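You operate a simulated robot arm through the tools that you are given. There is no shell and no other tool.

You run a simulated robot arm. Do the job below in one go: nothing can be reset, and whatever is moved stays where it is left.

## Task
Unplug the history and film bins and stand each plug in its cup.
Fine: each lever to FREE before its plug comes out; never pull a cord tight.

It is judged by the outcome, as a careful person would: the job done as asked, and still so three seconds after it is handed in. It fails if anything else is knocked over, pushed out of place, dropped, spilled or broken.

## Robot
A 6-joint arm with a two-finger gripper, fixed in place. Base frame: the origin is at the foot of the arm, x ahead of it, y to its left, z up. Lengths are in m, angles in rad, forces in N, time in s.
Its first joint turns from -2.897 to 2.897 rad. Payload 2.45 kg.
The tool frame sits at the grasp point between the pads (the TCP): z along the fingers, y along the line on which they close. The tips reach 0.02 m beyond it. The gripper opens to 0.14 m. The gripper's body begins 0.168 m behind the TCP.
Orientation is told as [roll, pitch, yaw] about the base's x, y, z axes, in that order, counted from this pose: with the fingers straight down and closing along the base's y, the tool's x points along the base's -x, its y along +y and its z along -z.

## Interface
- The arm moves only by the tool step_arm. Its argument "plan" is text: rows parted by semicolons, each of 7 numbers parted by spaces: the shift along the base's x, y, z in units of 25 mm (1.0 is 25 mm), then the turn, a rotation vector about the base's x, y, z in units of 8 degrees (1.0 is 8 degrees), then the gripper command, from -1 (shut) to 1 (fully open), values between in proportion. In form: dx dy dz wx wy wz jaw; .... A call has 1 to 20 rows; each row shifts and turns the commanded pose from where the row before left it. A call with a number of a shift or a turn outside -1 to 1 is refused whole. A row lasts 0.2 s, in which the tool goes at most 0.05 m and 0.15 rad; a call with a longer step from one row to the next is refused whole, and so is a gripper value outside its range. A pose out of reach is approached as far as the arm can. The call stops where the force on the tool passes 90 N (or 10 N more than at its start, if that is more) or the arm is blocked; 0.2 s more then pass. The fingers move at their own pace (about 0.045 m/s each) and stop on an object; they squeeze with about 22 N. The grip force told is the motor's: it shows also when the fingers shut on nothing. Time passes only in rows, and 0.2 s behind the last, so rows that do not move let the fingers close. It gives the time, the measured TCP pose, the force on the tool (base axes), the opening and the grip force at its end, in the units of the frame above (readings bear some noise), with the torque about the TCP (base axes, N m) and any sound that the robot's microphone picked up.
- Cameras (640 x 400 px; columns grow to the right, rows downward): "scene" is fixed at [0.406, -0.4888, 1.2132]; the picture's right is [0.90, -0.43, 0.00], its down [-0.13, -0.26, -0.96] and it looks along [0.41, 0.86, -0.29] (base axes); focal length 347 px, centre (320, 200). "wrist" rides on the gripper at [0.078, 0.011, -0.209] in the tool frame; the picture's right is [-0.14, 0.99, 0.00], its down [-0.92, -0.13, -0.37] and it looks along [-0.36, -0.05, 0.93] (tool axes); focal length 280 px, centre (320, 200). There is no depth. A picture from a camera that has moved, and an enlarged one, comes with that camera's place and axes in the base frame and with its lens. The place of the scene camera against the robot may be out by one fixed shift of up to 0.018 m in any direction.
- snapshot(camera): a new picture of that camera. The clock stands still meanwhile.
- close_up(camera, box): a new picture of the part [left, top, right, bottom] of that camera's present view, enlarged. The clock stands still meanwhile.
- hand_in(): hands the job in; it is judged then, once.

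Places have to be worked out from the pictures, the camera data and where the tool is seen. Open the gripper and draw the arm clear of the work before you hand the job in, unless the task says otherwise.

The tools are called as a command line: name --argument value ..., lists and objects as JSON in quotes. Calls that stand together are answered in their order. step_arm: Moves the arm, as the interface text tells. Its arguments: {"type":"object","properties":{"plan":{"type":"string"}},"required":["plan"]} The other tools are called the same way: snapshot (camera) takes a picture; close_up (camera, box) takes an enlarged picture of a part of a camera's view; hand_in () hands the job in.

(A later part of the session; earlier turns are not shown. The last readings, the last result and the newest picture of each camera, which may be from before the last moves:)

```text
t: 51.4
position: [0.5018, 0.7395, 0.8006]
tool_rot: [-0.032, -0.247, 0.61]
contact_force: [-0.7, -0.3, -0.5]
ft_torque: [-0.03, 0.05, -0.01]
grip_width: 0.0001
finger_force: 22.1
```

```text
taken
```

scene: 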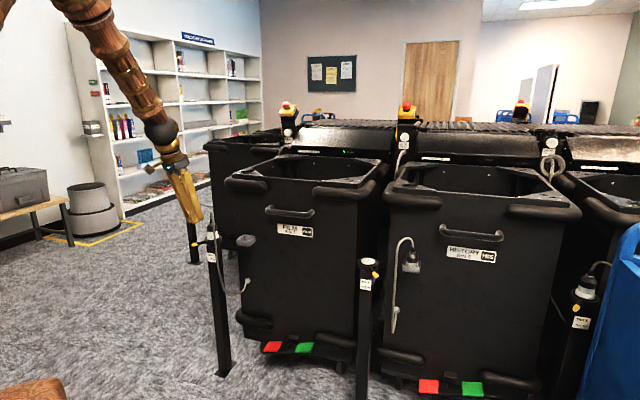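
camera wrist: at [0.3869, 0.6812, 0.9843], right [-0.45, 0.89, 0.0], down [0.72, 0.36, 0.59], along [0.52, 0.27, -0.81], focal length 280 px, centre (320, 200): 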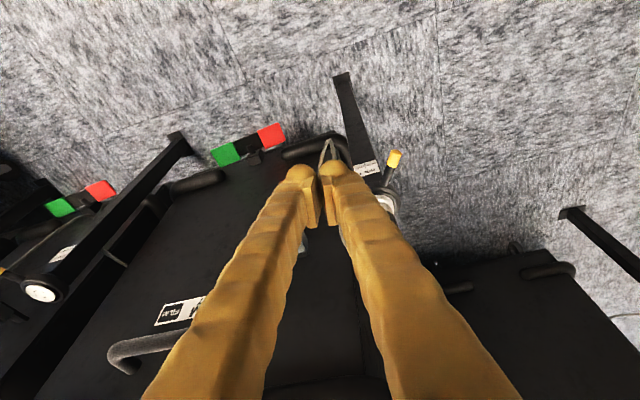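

At the film side. I'll shift 60 mm left and open the gripper to view lever, plug, cord and cup of bin 7 between the fingers.

step_arm --plan "-0.7 1 0 0 0 0 1; -0.68 0.98 0 0 0 0 1; 0 0 0 0 0 0 1; 0 0 0 0 0 0 1; 0 0 0 0 0 0 1"

snapshot --camera "wrist"

close_up --camera "wrist" --box '[230, 110, 410, 310]'

```text
t: 52.6
position: [0.4638, 0.7887, 0.8015]
tool_rot: [-0.033, -0.244, 0.608]
contact_force: [0.4, 0.1, -0.1]
ft_torque: [0.0, -0.04, 0.02]
grip_width: 0.106
finger_force: 0.1
```

```text
taken
camera wrist: at [0.3503, 0.7301, 0.9845], right [-0.45, 0.89, 0.0], down [0.72, 0.36, 0.59], along [0.52, 0.27, -0.81], focal length 280 px, centre (320, 200)
```

wrist: 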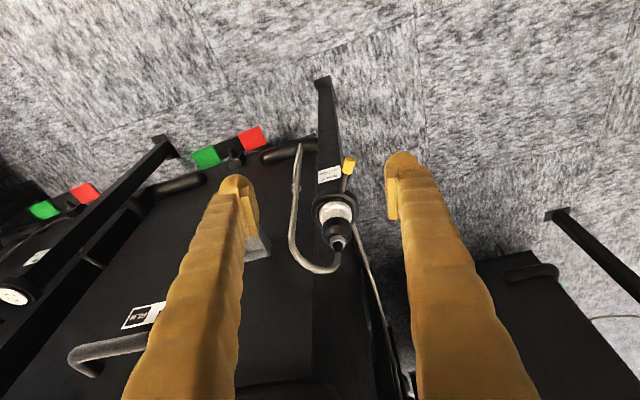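

```text
2.00 times, centred on (320, 210) of wrist
camera zoom: at [0.3503, 0.7301, 0.9845], right [-0.45, 0.89, 0.0], down [0.72, 0.36, 0.59], along [0.52, 0.27, -0.81], focal length 561 px, centre (320, 180)
```

zoom: 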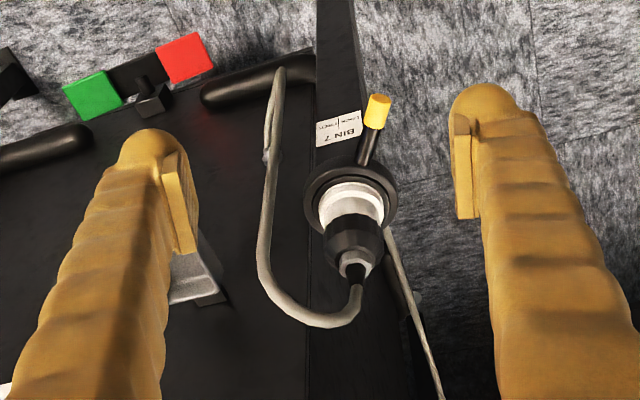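

Post 7 axis ≈ (0.5695, 0.867), lever 7 at LOCK (yellow centre ≈ (0.4996, 0.8515)), cord hanging on the −y side. I'll close the gripper, move to the lever's left/base side, tilt ~25° and descend to lever height.

step_arm --plan "-0.6 1 0 0.188 0.132 0.057 -1; -0.6 1 0 0.359 -0.512 0 -1; -0.56 1 0 0.359 -0.512 0 -1; 0 0.2 -0.8 0 0 0 -1; 0 0 -0.88 0 0 0 -1; 0 0 -0.88 0 0 0 -1; 0 0 -0.88 0 0 0 -1; 0 0 -0.88 0 0 0 -1; 0 0 -0.88 0 0 0 -1; 0 0 -0.88 0 0 0 -1; 0 0 0 0 0 0 -1"

snapshot --camera "wrist"

close_up --camera "scene" --box '[160, 190, 270, 280]'

```text
t: 55.0
position: [0.4221, 0.8679, 0.6484]
tool_rot: [0.001, -0.42, 0.608]
contact_force: [-1.1, 0.3, 0.5]
ft_torque: [0.01, 0.0, 0.01]
grip_width: 0.0002
finger_force: 21.6
```

```text
taken
camera wrist: at [0.2885, 0.786, 0.8076], right [-0.46, 0.88, 0.06], down [0.64, 0.29, 0.71], along [0.61, 0.37, -0.7], focal length 280 px, centre (320, 200)
```

wrist: 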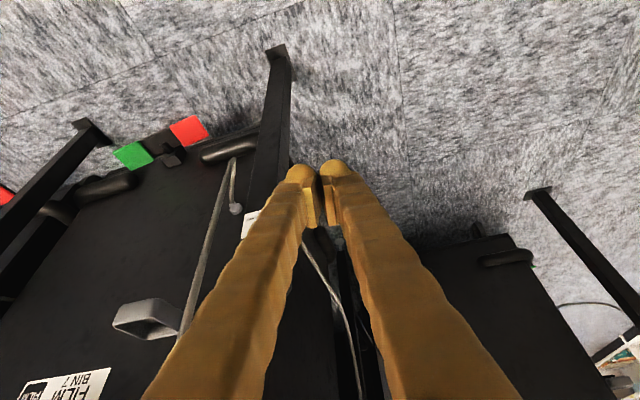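

```text
4.44 times, centred on (215, 235) of scene
camera zoom: at [0.406, -0.4888, 1.2132], right [0.9, -0.43, 0.0], down [-0.13, -0.26, -0.96], along [0.41, 0.86, -0.29], focal length 1542 px, centre (787, 44)
```

zoom: 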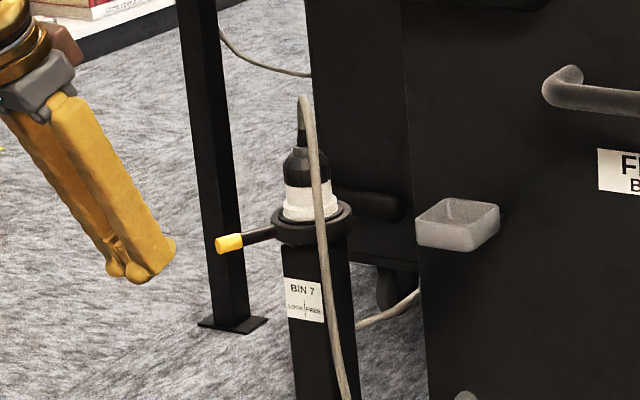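

Clean pose. Now move outward to the lever's left side with ~23 mm clearance.

step_arm --plan "0.82 0.37 0 0 0 0 -1; 0.82 0.37 0 0 0 0 -1; 0.82 0.37 0 0 0 0 -1; 0 0 0 0 0 0 -1"

close_up --camera "scene" --box '[180, 200, 250, 270]'

snapshot --camera "wrist"

```text
t: 56.0
position: [0.483, 0.8947, 0.6504]
tool_rot: [-0.001, -0.421, 0.609]
contact_force: [0.0, -0.5, -0.5]
ft_torque: [-0.03, -0.01, 0.05]
grip_width: 0.0
finger_force: 22.2
```

```text
5.71 times, centred on (215, 235) of scene
camera zoom: at [0.406, -0.4888, 1.2132], right [0.9, -0.43, 0.0], down [-0.13, -0.26, -0.96], along [0.41, 0.86, -0.29], focal length 1983 px, centre (920, 0)
```

zoom: 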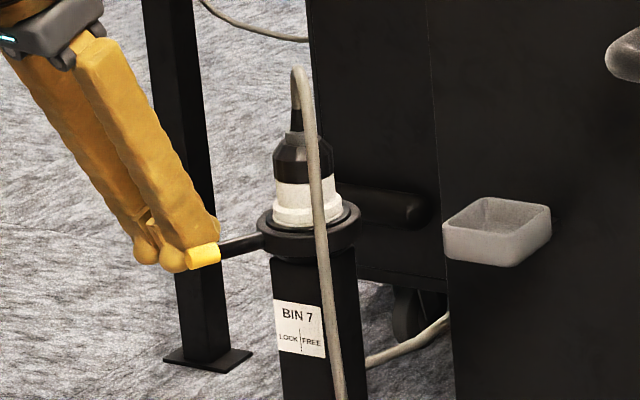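

```text
taken
camera wrist: at [0.3483, 0.8131, 0.8106], right [-0.46, 0.88, 0.06], down [0.64, 0.29, 0.71], along [0.61, 0.37, -0.7], focal length 280 px, centre (320, 200)
```

wrist: 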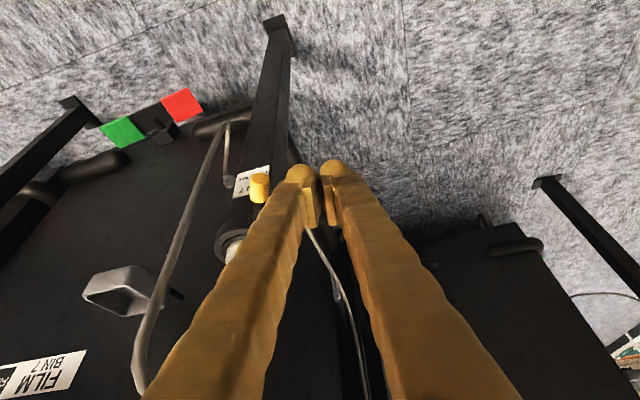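

Finger is just left of lever 7. Push along the arc in the same manner as before.

step_arm --plan "0.136 -0.4 0 0 0 0 -1; 0.136 -0.4 0 0 0 0 -1; 0 -0.278 0 0 0 0 -1; 0 -0.278 0 0 0 0 -1; 0.046 -0.276 0 0 0 0 -1; 0.046 -0.276 0 0 0 0 -1; 0.09 -0.258 0 0 0 0 -1; 0.09 -0.258 0 0 0 0 -1; 0 0 0 0 0 0 -1"

close_up --camera "scene" --box '[180, 200, 250, 270]'

```text
t: 58.0
position: [0.4978, 0.8345, 0.6505]
tool_rot: [-0.001, -0.421, 0.61]
contact_force: [-0.4, 0.1, -0.1]
ft_torque: [0.01, 0.02, 0.03]
grip_width: 0.0
finger_force: 22.2
```

```text
5.71 times, centred on (215, 235) of scene
camera zoom: at [0.406, -0.4888, 1.2132], right [0.9, -0.43, 0.0], down [-0.13, -0.26, -0.96], along [0.41, 0.86, -0.29], focal length 1983 px, centre (920, 0)
```

zoom: 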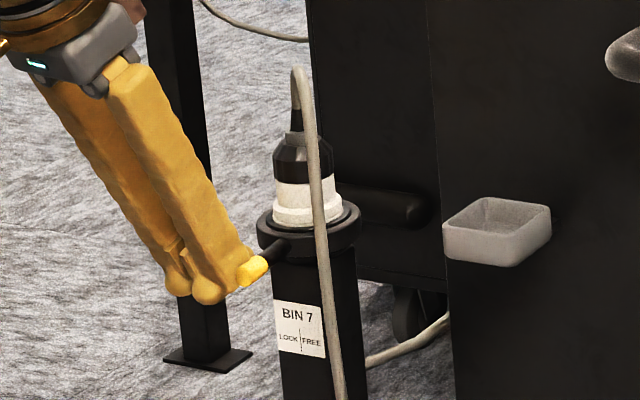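

step_arm --plan "0.142 -0.246 0 0 0 0 -1; 0.142 -0.246 0 0 0 0 -1; 0.176 -0.218 0 0 0 0 -1; 0.176 -0.218 0 0 0 0 -1; 0 0 0 0 0 0 -1"

close_up --camera "scene" --box '[180, 200, 250, 270]'

snapshot --camera "wrist"

```text
t: 59.2
position: [0.5132, 0.8106, 0.6494]
tool_rot: [0.0, -0.421, 0.609]
contact_force: [-0.8, 0.4, -0.4]
ft_torque: [0.01, 0.0, 0.02]
grip_width: 0.0002
finger_force: 21.5
```

```text
5.71 times, centred on (215, 235) of scene
camera zoom: at [0.406, -0.4888, 1.2132], right [0.9, -0.43, 0.0], down [-0.13, -0.26, -0.96], along [0.41, 0.86, -0.29], focal length 1983 px, centre (920, 0)
```

zoom: 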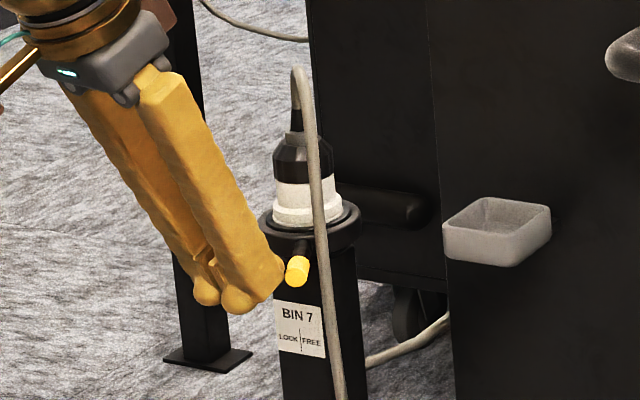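

```text
taken
camera wrist: at [0.3794, 0.729, 0.8087], right [-0.46, 0.88, 0.06], down [0.64, 0.29, 0.71], along [0.61, 0.37, -0.7], focal length 280 px, centre (320, 200)
```

wrist: 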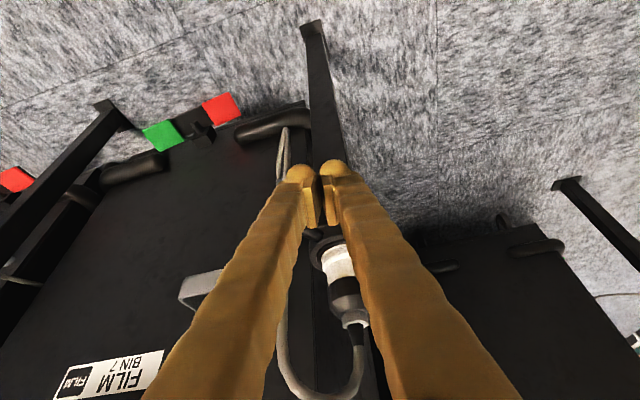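

The lever has swung across. I'll verify it's at its FREE stop: back off slightly, shift outward along the lever, and nudge gently in +x, watching force.

step_arm --plan "-0.8 0 0 0 0 0 -1; 0 -0.7 0 0 0 0 -1; 0.6 0 0 0 0 0 -1; 0.2 0 0 0 0 0 -1; 0 0 0 0 0 0 -1"

close_up --camera "scene" --box '[180, 200, 250, 270]'

```text
t: 60.4
position: [0.512, 0.791, 0.6491]
tool_rot: [-0.001, -0.42, 0.609]
contact_force: [0.2, -0.3, 0.0]
ft_torque: [0.01, 0.0, -0.02]
grip_width: 0.0001
finger_force: 21.6
```

```text
5.71 times, centred on (215, 235) of scene
camera zoom: at [0.406, -0.4888, 1.2132], right [0.9, -0.43, 0.0], down [-0.13, -0.26, -0.96], along [0.41, 0.86, -0.29], focal length 1983 px, centre (920, 0)
```

zoom: 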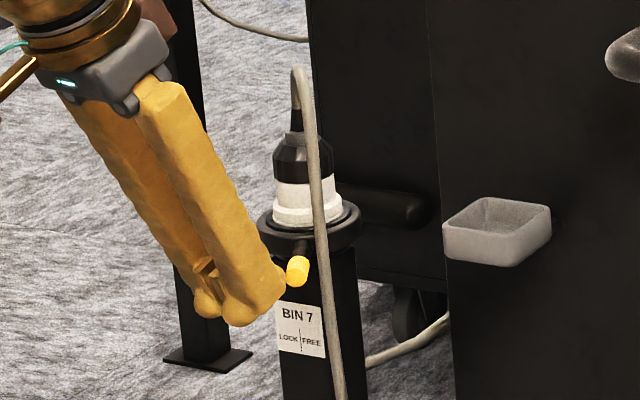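

step_arm --plan "0.1 0 0 0 0 0 -1; 0.1 0 0 0 0 0 -1; 0 0 0 0 0 0 -1"

close_up --camera "scene" --box '[180, 200, 250, 270]'

```text
t: 61.2
position: [0.5183, 0.7931, 0.6492]
tool_rot: [0.0, -0.418, 0.608]
contact_force: [-4.4, -0.3, -0.2]
ft_torque: [-0.01, 0.03, -0.03]
grip_width: 0.0
finger_force: 22.2
```

```text
5.71 times, centred on (215, 235) of scene
camera zoom: at [0.406, -0.4888, 1.2132], right [0.9, -0.43, 0.0], down [-0.13, -0.26, -0.96], along [0.41, 0.86, -0.29], focal length 1983 px, centre (920, 0)
```

zoom: 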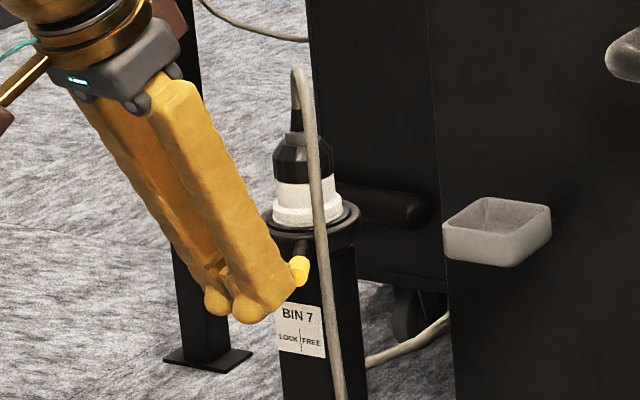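

step_arm --plan "0.08 0 0 0 0 0 -1; 0 0 0 0 0 0 -1"

```text
t: 61.8
position: [0.5195, 0.7936, 0.6489]
tool_rot: [0.0, -0.421, 0.608]
contact_force: [-26.4, -5.7, -2.8]
ft_torque: [0.11, 0.14, -0.14]
grip_width: 0.0
finger_force: 21.9
```

Hard stop confirmed (26 N with no lever motion): lever 7 is at FREE. Now back off, rise, and set up the grasp orientation (yaw 15°, tilt 29°) with a 60 mm opening.

step_arm --plan "-0.8 0 0.1 0 0 0 -1; -0.5 0.2 0.9 0 0 0 -1; -0.5 0.4 0.9 0 0 0 -1; -0.4 0.5 0.9 0 0 0 -1; -0.2 0.1 0.3 0 0 -0.825 -0.14; -0.2 0.1 0.3 0 0 -0.825 -0.14; -0.2 0.1 0.3 0 0 -0.825 -0.14; 0 0 0 0.162 -0.604 0 -0.14; 0 0 0 0 0 0 -0.14"

snapshot --camera "wrist"

close_up --camera "scene" --box '[160, 180, 270, 280]'

```text
t: 63.8
position: [0.4509, 0.8288, 0.741]
tool_rot: [0.0, -0.509, 0.264]
contact_force: [0.2, 0.3, -1.1]
ft_torque: [0.02, 0.0, 0.04]
grip_width: 0.0603
finger_force: 0.1
```

```text
taken
camera wrist: at [0.2843, 0.7941, 0.8861], right [-0.14, 0.99, 0.07], down [0.64, 0.04, 0.77], along [0.76, 0.15, -0.63], focal length 280 px, centre (320, 200)
```

wrist: 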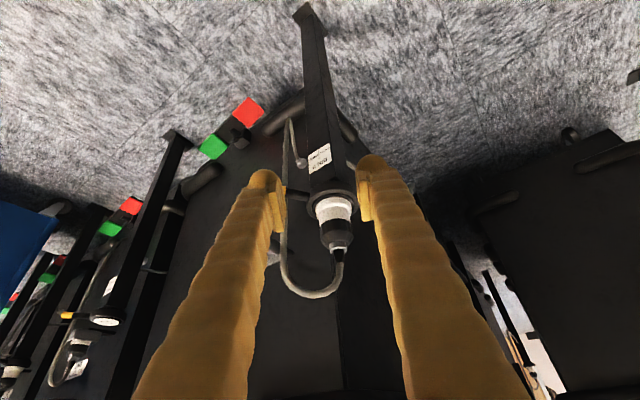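

```text
4.00 times, centred on (215, 230) of scene
camera zoom: at [0.406, -0.4888, 1.2132], right [0.9, -0.43, 0.0], down [-0.13, -0.26, -0.96], along [0.41, 0.86, -0.29], focal length 1388 px, centre (740, 80)
```

zoom: 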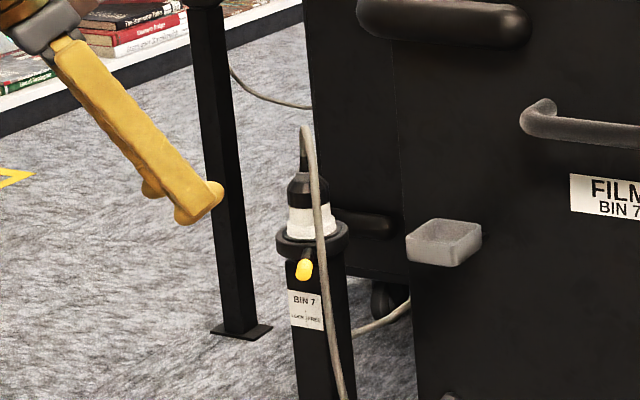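

Same geometry as for bin 5, no flags. Plug 7 is near (0.577, 0.8695). I'll close in to ~60 mm short at z≈0.706 and re-check.

step_arm --plan "0.68 0.25 -0.35 0 0 0 -0.14; 0.68 0.25 -0.35 0 0 0 -0.14; 0.68 0.25 -0.35 0 0 0 -0.14; 0.68 0.25 -0.35 0 0 0 -0.14; 0 0 0 0 0 0 -0.14"

close_up --camera "wrist" --box '[220, 100, 420, 300]'

close_up --camera "scene" --box '[180, 200, 250, 270]'

```text
t: 65.0
position: [0.5197, 0.8526, 0.7042]
tool_rot: [0.0, -0.508, 0.264]
contact_force: [-0.5, -1.1, -0.1]
ft_torque: [-0.01, 0.03, 0.03]
grip_width: 0.0602
finger_force: 0.1
```

```text
2.00 times, centred on (320, 200) of wrist
camera zoom: at [0.3527, 0.8177, 0.8501], right [-0.14, 0.99, 0.07], down [0.64, 0.04, 0.77], along [0.76, 0.15, -0.63], focal length 561 px, centre (320, 200)
```

zoom: 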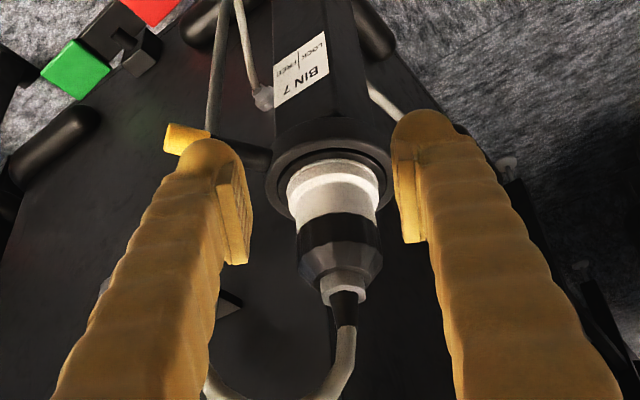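

```text
5.71 times, centred on (215, 235) of scene
camera zoom: at [0.406, -0.4888, 1.2132], right [0.9, -0.43, 0.0], down [-0.13, -0.26, -0.96], along [0.41, 0.86, -0.29], focal length 1983 px, centre (920, 0)
```

zoom: 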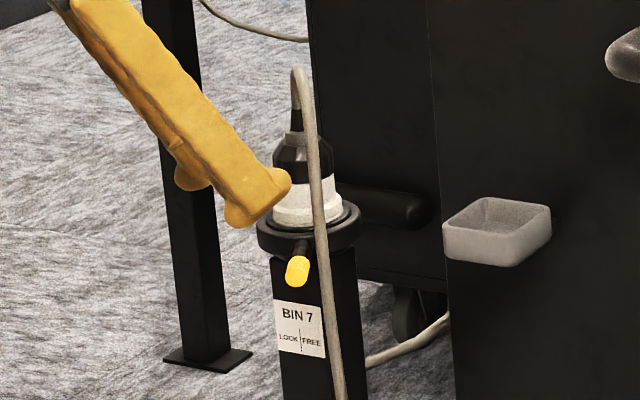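

Plug axis now at (0.575, 0.870), ~4 mm left of the approach line; cord again ~66 mm to the right. Advance with that correction in two stages.

step_arm --plan "0.382 0.116 0.03 0 0 0 -0.14; 0.382 0.116 0.03 0 0 0 -0.14; 0.382 0.116 0.03 0 0 0 -0.14; 0.382 0.116 0.03 0 0 0 -0.14; 0 0 0 0 0 0 -0.14"

close_up --camera "wrist" --box '[220, 100, 420, 300]'

close_up --camera "scene" --box '[180, 200, 250, 270]'

```text
t: 66.2
position: [0.5574, 0.8644, 0.7094]
tool_rot: [0.001, -0.507, 0.265]
contact_force: [-0.3, -0.4, 0.1]
ft_torque: [0.01, 0.03, -0.02]
grip_width: 0.0603
finger_force: 0.1
```

```text
2.00 times, centred on (320, 200) of wrist
camera zoom: at [0.3909, 0.8299, 0.8542], right [-0.14, 0.99, 0.07], down [0.64, 0.04, 0.77], along [0.76, 0.15, -0.63], focal length 561 px, centre (320, 200)
```

zoom: 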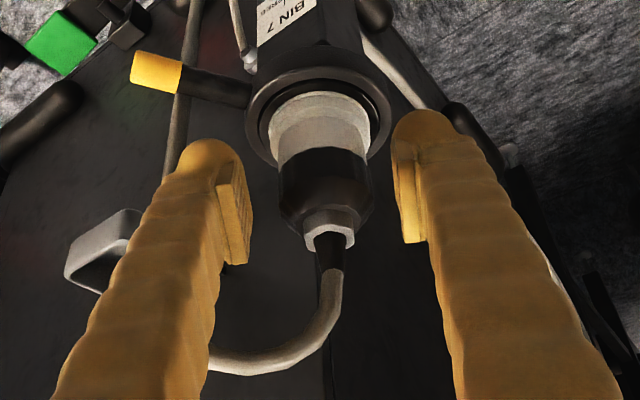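

```text
5.71 times, centred on (215, 235) of scene
camera zoom: at [0.406, -0.4888, 1.2132], right [0.9, -0.43, 0.0], down [-0.13, -0.26, -0.96], along [0.41, 0.86, -0.29], focal length 1983 px, centre (920, 0)
```

zoom: 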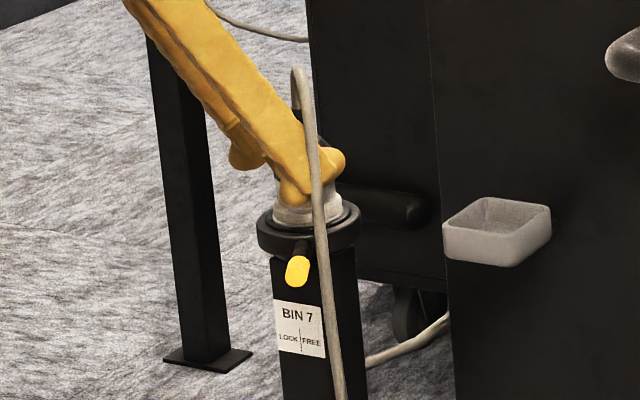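

step_arm --plan "0.37 0.095 -0.04 0 0 0 -0.14; 0.37 0.095 -0.04 0 0 0 -0.14; 0 0 0 0 0 0 -0.14"

close_up --camera "wrist" --box '[220, 100, 420, 300]'

close_up --camera "scene" --box '[180, 200, 250, 270]'

```text
t: 67.0
position: [0.5758, 0.8695, 0.7064]
tool_rot: [0.001, -0.509, 0.264]
contact_force: [-0.2, 0.1, -0.7]
ft_torque: [-0.02, 0.02, 0.0]
grip_width: 0.0602
finger_force: 0.1
```

```text
2.00 times, centred on (320, 200) of wrist
camera zoom: at [0.4089, 0.8351, 0.8512], right [-0.14, 0.99, 0.07], down [0.64, 0.04, 0.77], along [0.76, 0.15, -0.63], focal length 561 px, centre (320, 200)
```

zoom: 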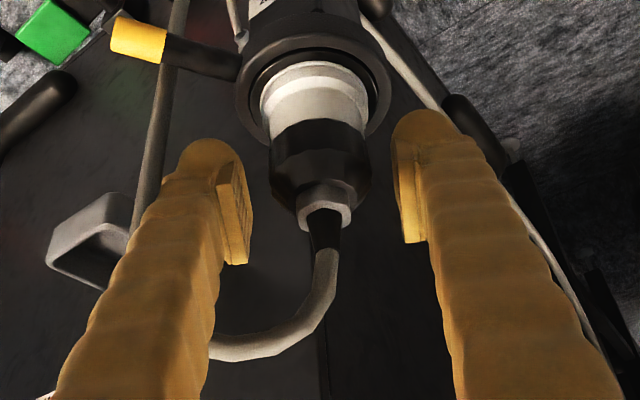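

```text
5.71 times, centred on (215, 235) of scene
camera zoom: at [0.406, -0.4888, 1.2132], right [0.9, -0.43, 0.0], down [-0.13, -0.26, -0.96], along [0.41, 0.86, -0.29], focal length 1983 px, centre (920, 0)
```

zoom: 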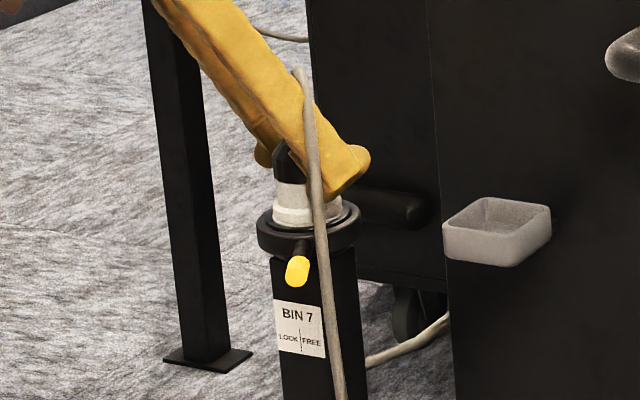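

Centred; the TCP is slightly high on the plug body. I'll lower 3 mm for better pad contact, then close.

step_arm --plan "0 0 -0.12 0 0 0 -0.14; 0 0 0 0 0 0 -0.14; 0 0 0 0 0 0 -1; 0 0 0 0 0 0 -1; 0 0 0 0 0 0 -1"

close_up --camera "wrist" --box '[220, 100, 420, 300]'

```text
t: 68.2
position: [0.5745, 0.8697, 0.7044]
tool_rot: [0.0, -0.509, 0.264]
contact_force: [-0.4, 0.2, 0.8]
ft_torque: [-0.02, -0.01, 0.02]
grip_width: 0.039
finger_force: 21.6
heard: snap
```

```text
2.00 times, centred on (320, 200) of wrist
camera zoom: at [0.4093, 0.8353, 0.8489], right [-0.14, 0.99, 0.07], down [0.64, 0.04, 0.77], along [0.76, 0.15, -0.63], focal length 561 px, centre (320, 200)
```

zoom: 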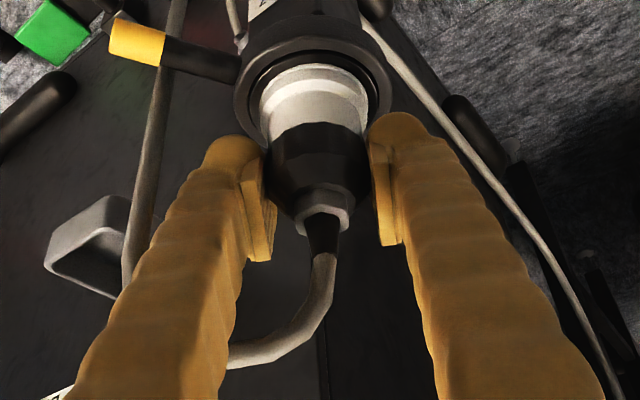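

Gripped (39 mm), a snap as it loosened with the lever at FREE. Lift slowly.

step_arm --plan "0 0 0.2 0 0 0 -1; 0 0 0.2 0 0 0 -1; 0 0 0.3 0 0 0 -1; 0 0 0.4 0 0 0 -1; 0 0 0.4 0 0 0 -1; 0 0 0 0 0 0 -1"

snapshot --camera "wrist"

close_up --camera "scene" --box '[180, 180, 280, 310]'

```text
t: 69.6
position: [0.5758, 0.8693, 0.7415]
tool_rot: [0.0, -0.508, 0.264]
contact_force: [-0.7, -0.6, -0.8]
ft_torque: [0.02, -0.02, -0.01]
grip_width: 0.0392
finger_force: 21.6
```

```text
taken
camera wrist: at [0.4094, 0.8354, 0.8869], right [-0.14, 0.99, 0.07], down [0.64, 0.04, 0.77], along [0.76, 0.15, -0.63], focal length 280 px, centre (320, 200)
```

wrist: 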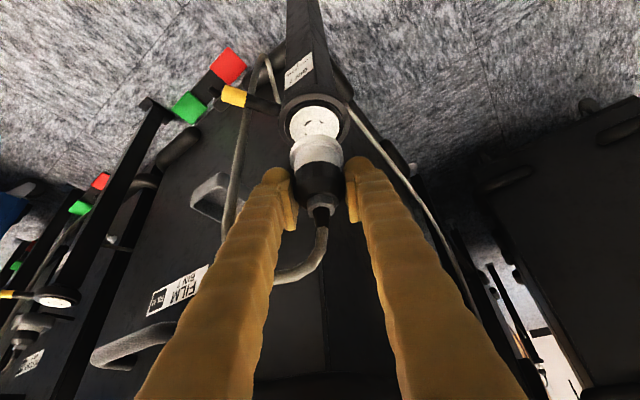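

```text
3.08 times, centred on (230, 245) of scene
camera zoom: at [0.406, -0.4888, 1.2132], right [0.9, -0.43, 0.0], down [-0.13, -0.26, -0.96], along [0.41, 0.86, -0.29], focal length 1068 px, centre (597, 62)
```

zoom: 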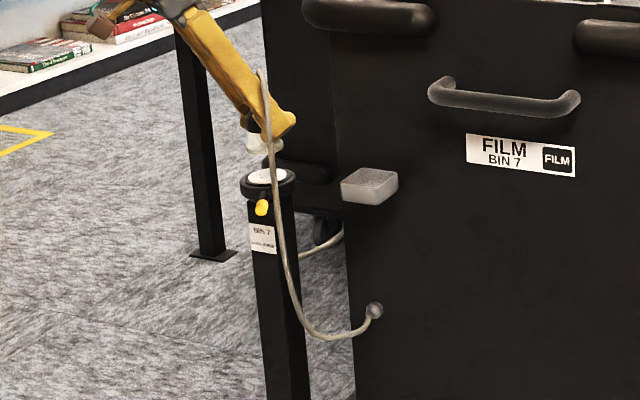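

Plug 7 is out, cord slack. Zoom on cup 7 to locate it.

close_up --camera "wrist" --box '[180, 155, 250, 235]'

close_up --camera "scene" --box '[225, 220, 265, 265]'

```text
5.00 times, centred on (215, 195) of wrist
camera zoom: at [0.4094, 0.8354, 0.8869], right [-0.14, 0.99, 0.07], down [0.64, 0.04, 0.77], along [0.76, 0.15, -0.63], focal length 1402 px, centre (845, 225)
```

zoom: 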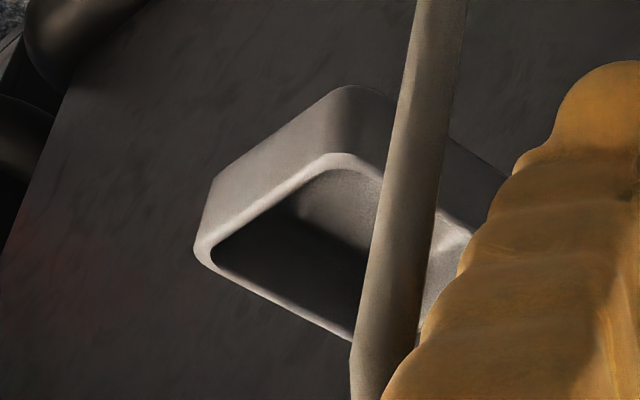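

```text
8.89 times, centred on (245, 242) of scene
camera zoom: at [0.406, -0.4888, 1.2132], right [0.9, -0.43, 0.0], down [-0.13, -0.26, -0.96], along [0.41, 0.86, -0.29], focal length 3084 px, centre (987, -178)
```

zoom: 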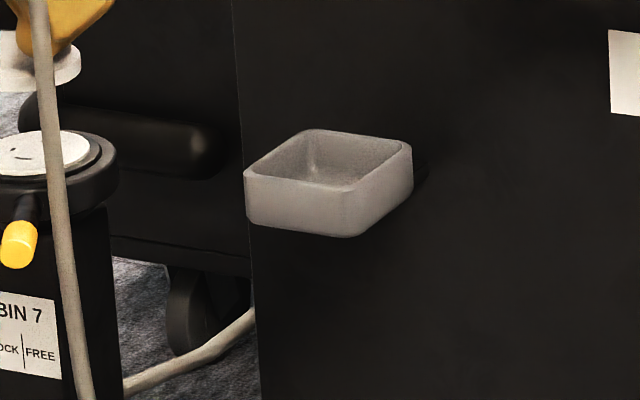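

Cup 7 centre ≈ (0.6903, 0.770), rim z≈0.669. Traverse there at a safe height, turning yaw modestly to 25° for bumper clearance; cord will pass in front of the cup.

step_arm --plan "0 0 0.24 0 0 0 -1; 0.761 -0.662 0 0 0 0.208 -1; 0.761 -0.662 0 0 0 0.208 -1; 0.761 -0.662 0 0 0 0.208 -1; 0.761 -0.662 0 0 0 0.208 -1; 0.761 -0.662 0 0 0 0.208 -1; 0.761 -0.662 0 0 0 0.208 -1; 0 0 0 0 0 0 -1"

snapshot --camera "wrist"

snapshot --camera "scene"

close_up --camera "scene" --box '[220, 210, 270, 265]'

```text
t: 71.4
position: [0.6882, 0.7746, 0.7491]
tool_rot: [0.002, -0.508, 0.439]
contact_force: [0.4, 0.2, -0.5]
ft_torque: [0.01, -0.02, 0.0]
grip_width: 0.0394
finger_force: 22.0
```

```text
taken
camera wrist: at [0.5307, 0.7114, 0.8956], right [-0.31, 0.95, 0.07], down [0.62, 0.15, 0.77], along [0.72, 0.28, -0.63], focal length 280 px, centre (320, 200)
```

wrist: 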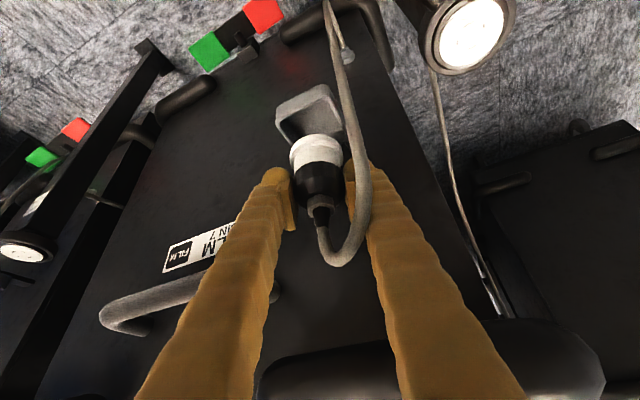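

```text
taken
```

scene: 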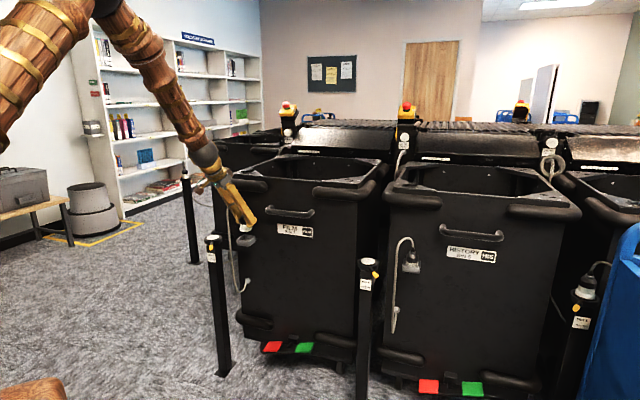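

```text
7.27 times, centred on (245, 238) of scene
camera zoom: at [0.406, -0.4888, 1.2132], right [0.9, -0.43, 0.0], down [-0.13, -0.26, -0.96], along [0.41, 0.86, -0.29], focal length 2524 px, centre (866, -73)
```

zoom: 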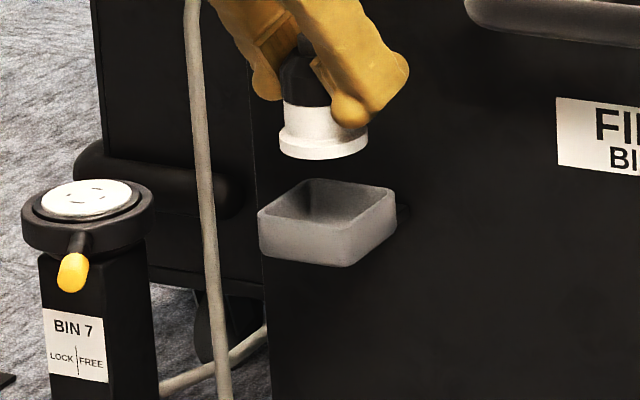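

Plug 7 is above cup 7. Zoom in for fine alignment.

close_up --camera "wrist" --box '[250, 70, 390, 260]'

close_up --camera "scene" --box '[228, 222, 258, 257]'

```text
2.11 times, centred on (320, 165) of wrist
camera zoom: at [0.5307, 0.7114, 0.8956], right [-0.31, 0.95, 0.07], down [0.62, 0.15, 0.77], along [0.72, 0.28, -0.63], focal length 590 px, centre (320, 274)
```

zoom: 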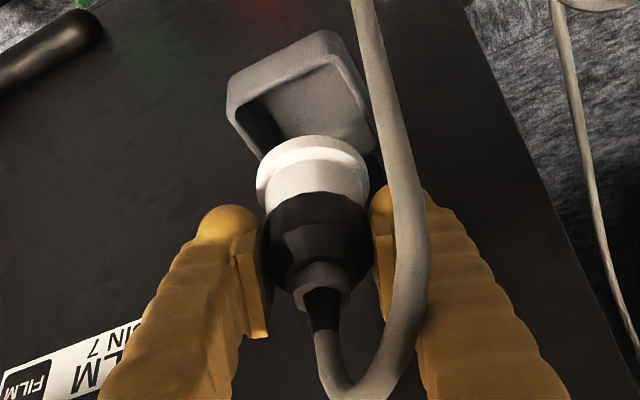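

```text
11.43 times, centred on (243, 240) of scene
camera zoom: at [0.406, -0.4888, 1.2132], right [0.9, -0.43, 0.0], down [-0.13, -0.26, -0.96], along [0.41, 0.86, -0.29], focal length 3966 px, centre (1200, -251)
```

zoom: 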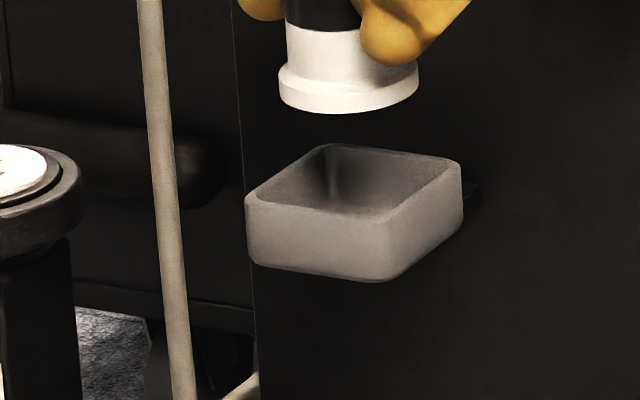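

Plug 7 appears aligned within ~2 mm of cup centre. Lower 25 mm to hover just above the rim and re-compare.

step_arm --plan "0 0 -0.35 0 0 0 -1; 0 0 -0.35 0 0 0 -1; 0 0 -0.25 0 0 0 -1; 0 0 0 0 0 0 -1"

close_up --camera "wrist" --box '[250, 70, 390, 260]'

close_up --camera "scene" --box '[228, 222, 258, 257]'

```text
t: 72.4
position: [0.6863, 0.7725, 0.7244]
tool_rot: [0.0, -0.509, 0.438]
contact_force: [-0.7, 0.4, -1.9]
ft_torque: [-0.01, 0.0, -0.02]
grip_width: 0.0394
finger_force: 22.4
```

```text
2.11 times, centred on (320, 165) of wrist
camera zoom: at [0.5291, 0.7094, 0.8698], right [-0.31, 0.95, 0.07], down [0.62, 0.15, 0.77], along [0.72, 0.28, -0.63], focal length 590 px, centre (320, 274)
```

zoom: 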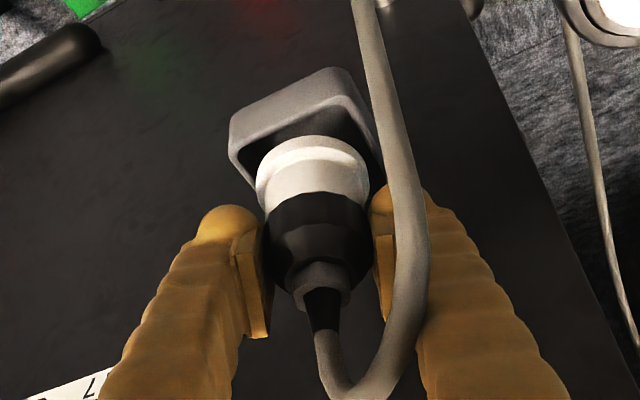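

```text
11.43 times, centred on (243, 240) of scene
camera zoom: at [0.406, -0.4888, 1.2132], right [0.9, -0.43, 0.0], down [-0.13, -0.26, -0.96], along [0.41, 0.86, -0.29], focal length 3966 px, centre (1200, -251)
```

zoom: 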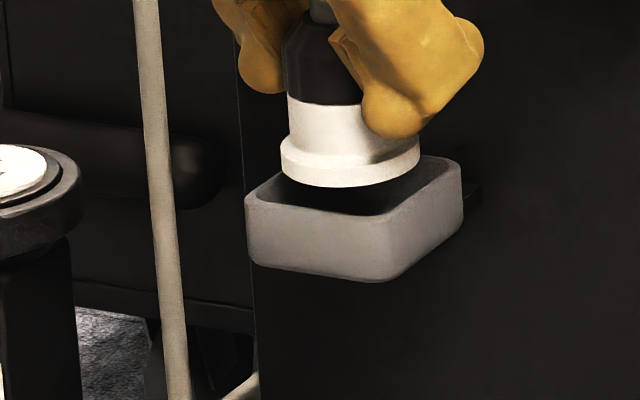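

Alignment looks within ~1 mm. Small correction, then lower 10 mm into the rim while watching forces.

step_arm --plan "0.025 -0.02 -0.1 0 0 0 -1; 0 0 -0.1 0 0 0 -1; 0 0 -0.1 0 0 0 -1; 0 0 -0.1 0 0 0 -1; 0 0 0 0 0 0 -1"

close_up --camera "scene" --box '[228, 222, 258, 257]'

```text
t: 73.6
position: [0.6889, 0.7719, 0.715]
tool_rot: [0.003, -0.51, 0.439]
contact_force: [-3.2, 4.1, 13.5]
ft_torque: [0.0, -0.1, 0.04]
grip_width: 0.0392
finger_force: 22.6
```

```text
11.43 times, centred on (243, 240) of scene
camera zoom: at [0.406, -0.4888, 1.2132], right [0.9, -0.43, 0.0], down [-0.13, -0.26, -0.96], along [0.41, 0.86, -0.29], focal length 3966 px, centre (1200, -251)
```

zoom: 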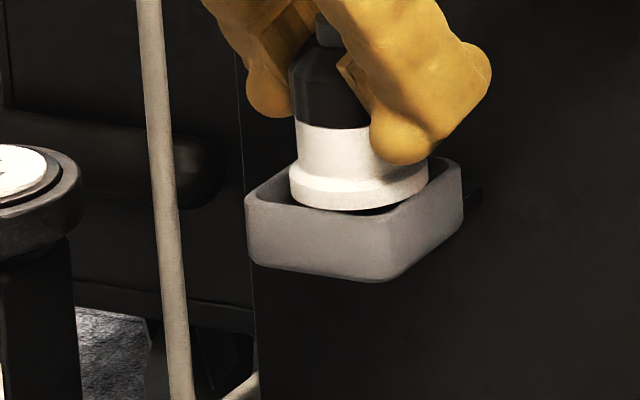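

Contact on the rim: force and torque place it on the cup's right-hand (+row) wall. Raise 3 mm, shift ~2 mm left along the row, and try again.

step_arm --plan "0 0 0.14 0 0 0 -1; -0.06 0.06 0 0 0 0 -1; 0 0 0 0 0 0 -1; 0 0 -0.1 0 0 0 -1; 0 0 -0.1 0 0 0 -1; 0 0 -0.08 0 0 0 -1; 0 0 0 0 0 0 -1"

close_up --camera "scene" --box '[228, 222, 258, 257]'

```text
t: 75.2
position: [0.6897, 0.7736, 0.7135]
tool_rot: [0.0, -0.511, 0.439]
contact_force: [-5.4, 7.3, 19.6]
ft_torque: [-0.03, -0.17, 0.02]
grip_width: 0.0394
finger_force: 21.7
```

```text
11.43 times, centred on (243, 240) of scene
camera zoom: at [0.406, -0.4888, 1.2132], right [0.9, -0.43, 0.0], down [-0.13, -0.26, -0.96], along [0.41, 0.86, -0.29], focal length 3966 px, centre (1200, -251)
```

zoom: 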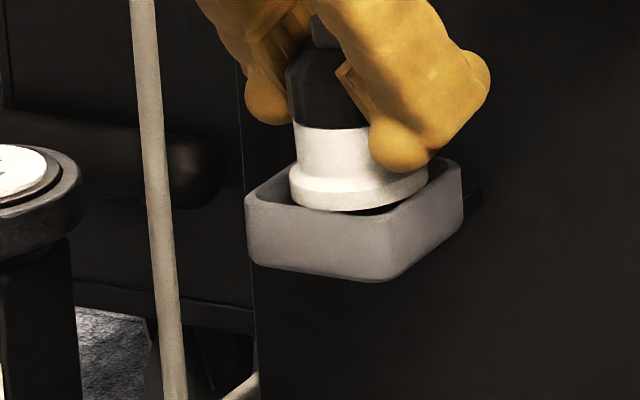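

Still catching on the same wall. Raise 6 mm and re-measure carefully in both views before correcting.

step_arm --plan "0 0 0.14 0 0 0 -1; 0 0 0.14 0 0 0 -1; 0 0 0 0 0 0 -1"

close_up --camera "scene" --box '[232, 222, 258, 252]'

close_up --camera "wrist" --box '[270, 100, 370, 220]'

```text
t: 76.0
position: [0.6885, 0.7715, 0.7175]
tool_rot: [0.001, -0.507, 0.438]
contact_force: [0.1, 0.6, -0.4]
ft_torque: [-0.01, -0.02, 0.05]
grip_width: 0.0391
finger_force: 22.4
```

```text
13.33 times, centred on (245, 237) of scene
camera zoom: at [0.406, -0.4888, 1.2132], right [0.9, -0.43, 0.0], down [-0.13, -0.26, -0.96], along [0.41, 0.86, -0.29], focal length 4626 px, centre (1320, -293)
```

zoom: 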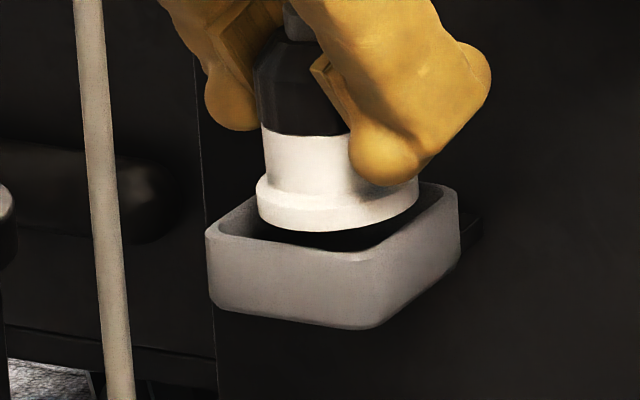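

```text
3.33 times, centred on (320, 160) of wrist
camera zoom: at [0.5305, 0.7086, 0.863], right [-0.31, 0.95, 0.07], down [0.62, 0.15, 0.77], along [0.72, 0.28, -0.63], focal length 935 px, centre (320, 333)
```

zoom: 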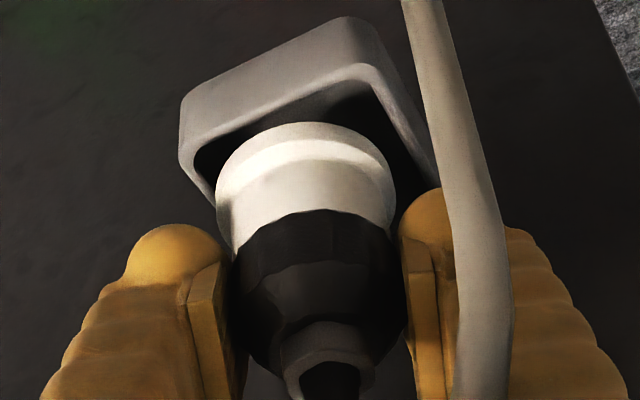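

Both views now indicate the plug is ~1–3 mm too far along +row. Shift ~2.5 mm in −row and lower in small steps.

step_arm --plan "-0.07 0.07 0 0 0 0 -1; 0 0 0 0 0 0 -1; 0 0 -0.1 0 0 0 -1; 0 0 -0.1 0 0 0 -1; 0 0 0 0 0 0 -1"

close_up --camera "scene" --box '[232, 222, 258, 252]'

close_up --camera "wrist" --box '[270, 100, 370, 220]'

```text
t: 77.2
position: [0.6874, 0.7726, 0.7117]
tool_rot: [-0.001, -0.508, 0.438]
contact_force: [-0.6, 0.3, -1.2]
ft_torque: [0.02, -0.02, 0.05]
grip_width: 0.039
finger_force: 22.0
```

```text
13.33 times, centred on (245, 237) of scene
camera zoom: at [0.406, -0.4888, 1.2132], right [0.9, -0.43, 0.0], down [-0.13, -0.26, -0.96], along [0.41, 0.86, -0.29], focal length 4626 px, centre (1320, -293)
```

zoom: 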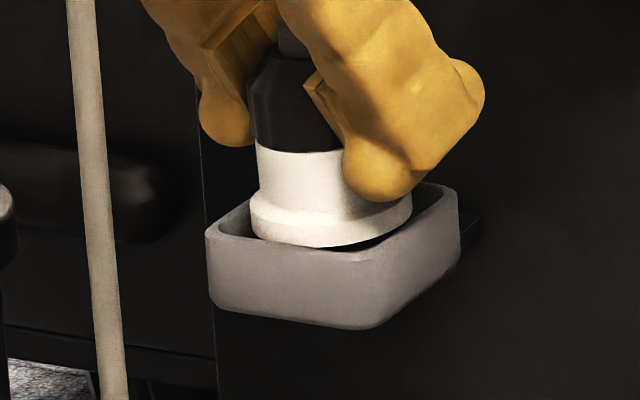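

```text
3.33 times, centred on (320, 160) of wrist
camera zoom: at [0.5286, 0.7098, 0.8576], right [-0.31, 0.95, 0.07], down [0.62, 0.15, 0.77], along [0.72, 0.28, -0.63], focal length 935 px, centre (320, 333)
```

zoom: 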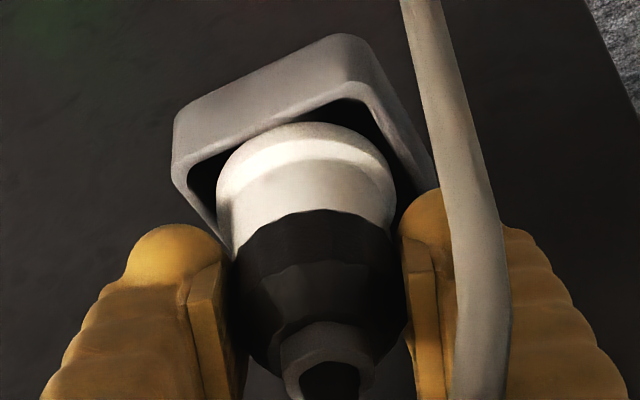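

No contact now at a height below the earlier catch: the flange is inside the rim. Continue lowering.

step_arm --plan "0 0 -0.1 0 0 0 -1; 0 0 -0.1 0 0 0 -1; 0 0 0 0 0 0 -1"

close_up --camera "scene" --box '[232, 222, 258, 252]'

```text
t: 78.0
position: [0.6857, 0.7733, 0.7087]
tool_rot: [0.001, -0.509, 0.437]
contact_force: [9.3, 11.5, 4.1]
ft_torque: [0.31, -0.32, -0.07]
grip_width: 0.039
finger_force: 21.9
```

```text
13.33 times, centred on (245, 237) of scene
camera zoom: at [0.406, -0.4888, 1.2132], right [0.9, -0.43, 0.0], down [-0.13, -0.26, -0.96], along [0.41, 0.86, -0.29], focal length 4626 px, centre (1320, -293)
```

zoom: 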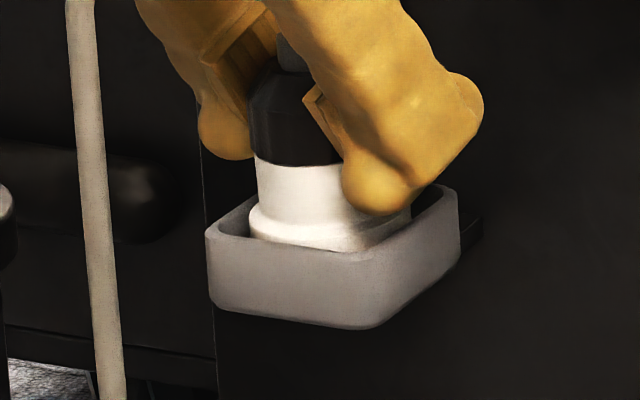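

The flange is now inside and pressing on the front wall (+n reaction ≈15 N). Shift ~2 mm toward the bin, then continue.

step_arm --plan "0.06 0.06 0 0 0 0 -1; 0 0 0 0 0 0 -1"

```text
t: 78.6
position: [0.6873, 0.7735, 0.7071]
tool_rot: [0.001, -0.509, 0.437]
contact_force: [0.6, 0.2, -0.8]
ft_torque: [0.01, -0.01, -0.04]
grip_width: 0.0392
finger_force: 21.8
```

Contact relieved. Lower further in small steps.

step_arm --plan "0 0 -0.1 0 0 0 -1; 0 0 -0.1 0 0 0 -1; 0 0 0 0 0 0 -1"

close_up --camera "scene" --box '[232, 222, 258, 252]'

```text
t: 79.4
position: [0.6869, 0.7749, 0.7023]
tool_rot: [-0.001, -0.508, 0.437]
contact_force: [0.3, -0.7, -0.2]
ft_torque: [-0.01, -0.03, -0.01]
grip_width: 0.039
finger_force: 21.8
```

```text
13.33 times, centred on (245, 237) of scene
camera zoom: at [0.406, -0.4888, 1.2132], right [0.9, -0.43, 0.0], down [-0.13, -0.26, -0.96], along [0.41, 0.86, -0.29], focal length 4626 px, centre (1320, -293)
```

zoom: 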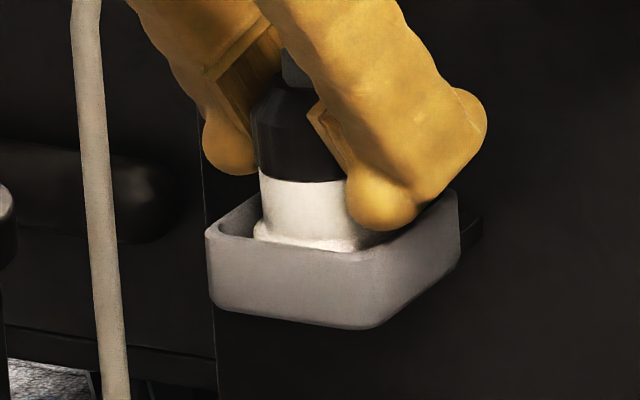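

step_arm --plan "0 0 -0.1 0 0 0 -1; 0 0 -0.08 0 0 0 -1; 0 0 0 0 0 0 -1"

close_up --camera "scene" --box '[232, 222, 258, 252]'

```text
t: 80.2
position: [0.689, 0.7747, 0.699]
tool_rot: [0.002, -0.507, 0.439]
contact_force: [0.3, 0.1, -1.9]
ft_torque: [-0.02, -0.02, -0.01]
grip_width: 0.0391
finger_force: 21.8
```

```text
13.33 times, centred on (245, 237) of scene
camera zoom: at [0.406, -0.4888, 1.2132], right [0.9, -0.43, 0.0], down [-0.13, -0.26, -0.96], along [0.41, 0.86, -0.29], focal length 4626 px, centre (1320, -293)
```

zoom: 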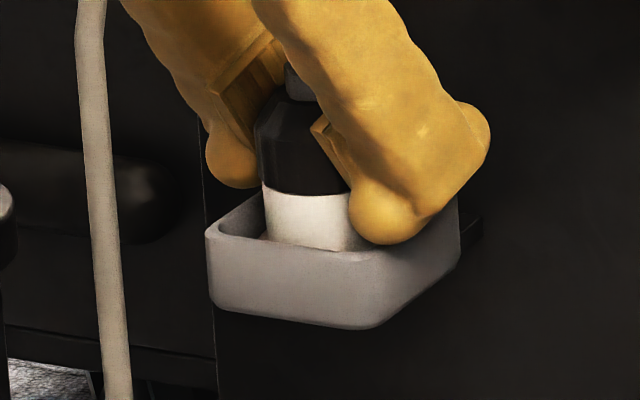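

step_arm --plan "0 0 -0.08 0 0 0 -1; 0 0 0 0 0 0 -1"

```text
t: 80.8
position: [0.6881, 0.7743, 0.6971]
tool_rot: [0.002, -0.509, 0.437]
contact_force: [-3.3, -0.7, 5.4]
ft_torque: [-0.04, 0.07, -0.12]
grip_width: 0.0392
finger_force: 21.5
```

Light contact (5 N) – the plug is essentially down. Raise 1 mm and open the gripper moderately.

step_arm --plan "0 0 0.04 0 0 0 -1; 0 0 0 0 0 0 -0.3; 0 0 0.02 0 0 0 -0.1; 0 0 0 0 0 0 -0.05; 0 0 0 0 0 0 -0.05"

snapshot --camera "wrist"

close_up --camera "scene" --box '[210, 190, 280, 270]'

```text
t: 82.0
position: [0.6872, 0.7749, 0.6986]
tool_rot: [0.001, -0.506, 0.438]
contact_force: [-0.4, 0.2, 0.1]
ft_torque: [0.03, 0.0, 0.01]
grip_width: 0.0667
finger_force: 0.0
```

```text
taken
camera wrist: at [0.5295, 0.7113, 0.8428], right [-0.31, 0.95, 0.07], down [0.62, 0.15, 0.77], along [0.72, 0.28, -0.63], focal length 280 px, centre (320, 200)
```

wrist: 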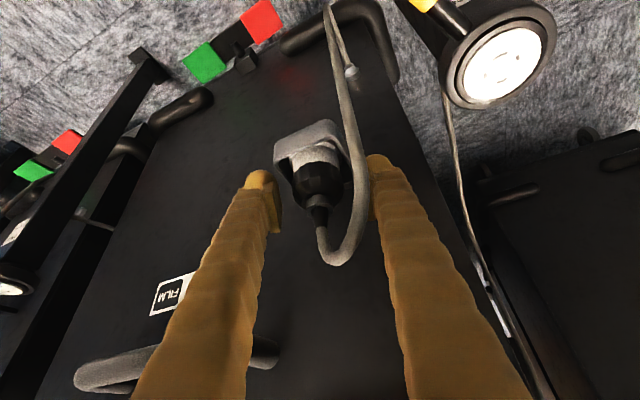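

```text
5.00 times, centred on (245, 230) of scene
camera zoom: at [0.406, -0.4888, 1.2132], right [0.9, -0.43, 0.0], down [-0.13, -0.26, -0.96], along [0.41, 0.86, -0.29], focal length 1735 px, centre (695, 50)
```

zoom: 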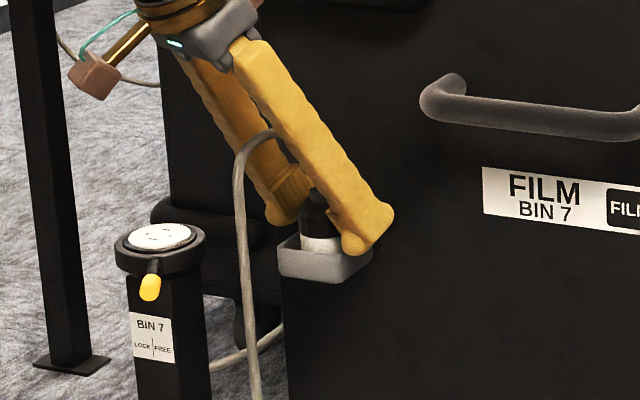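

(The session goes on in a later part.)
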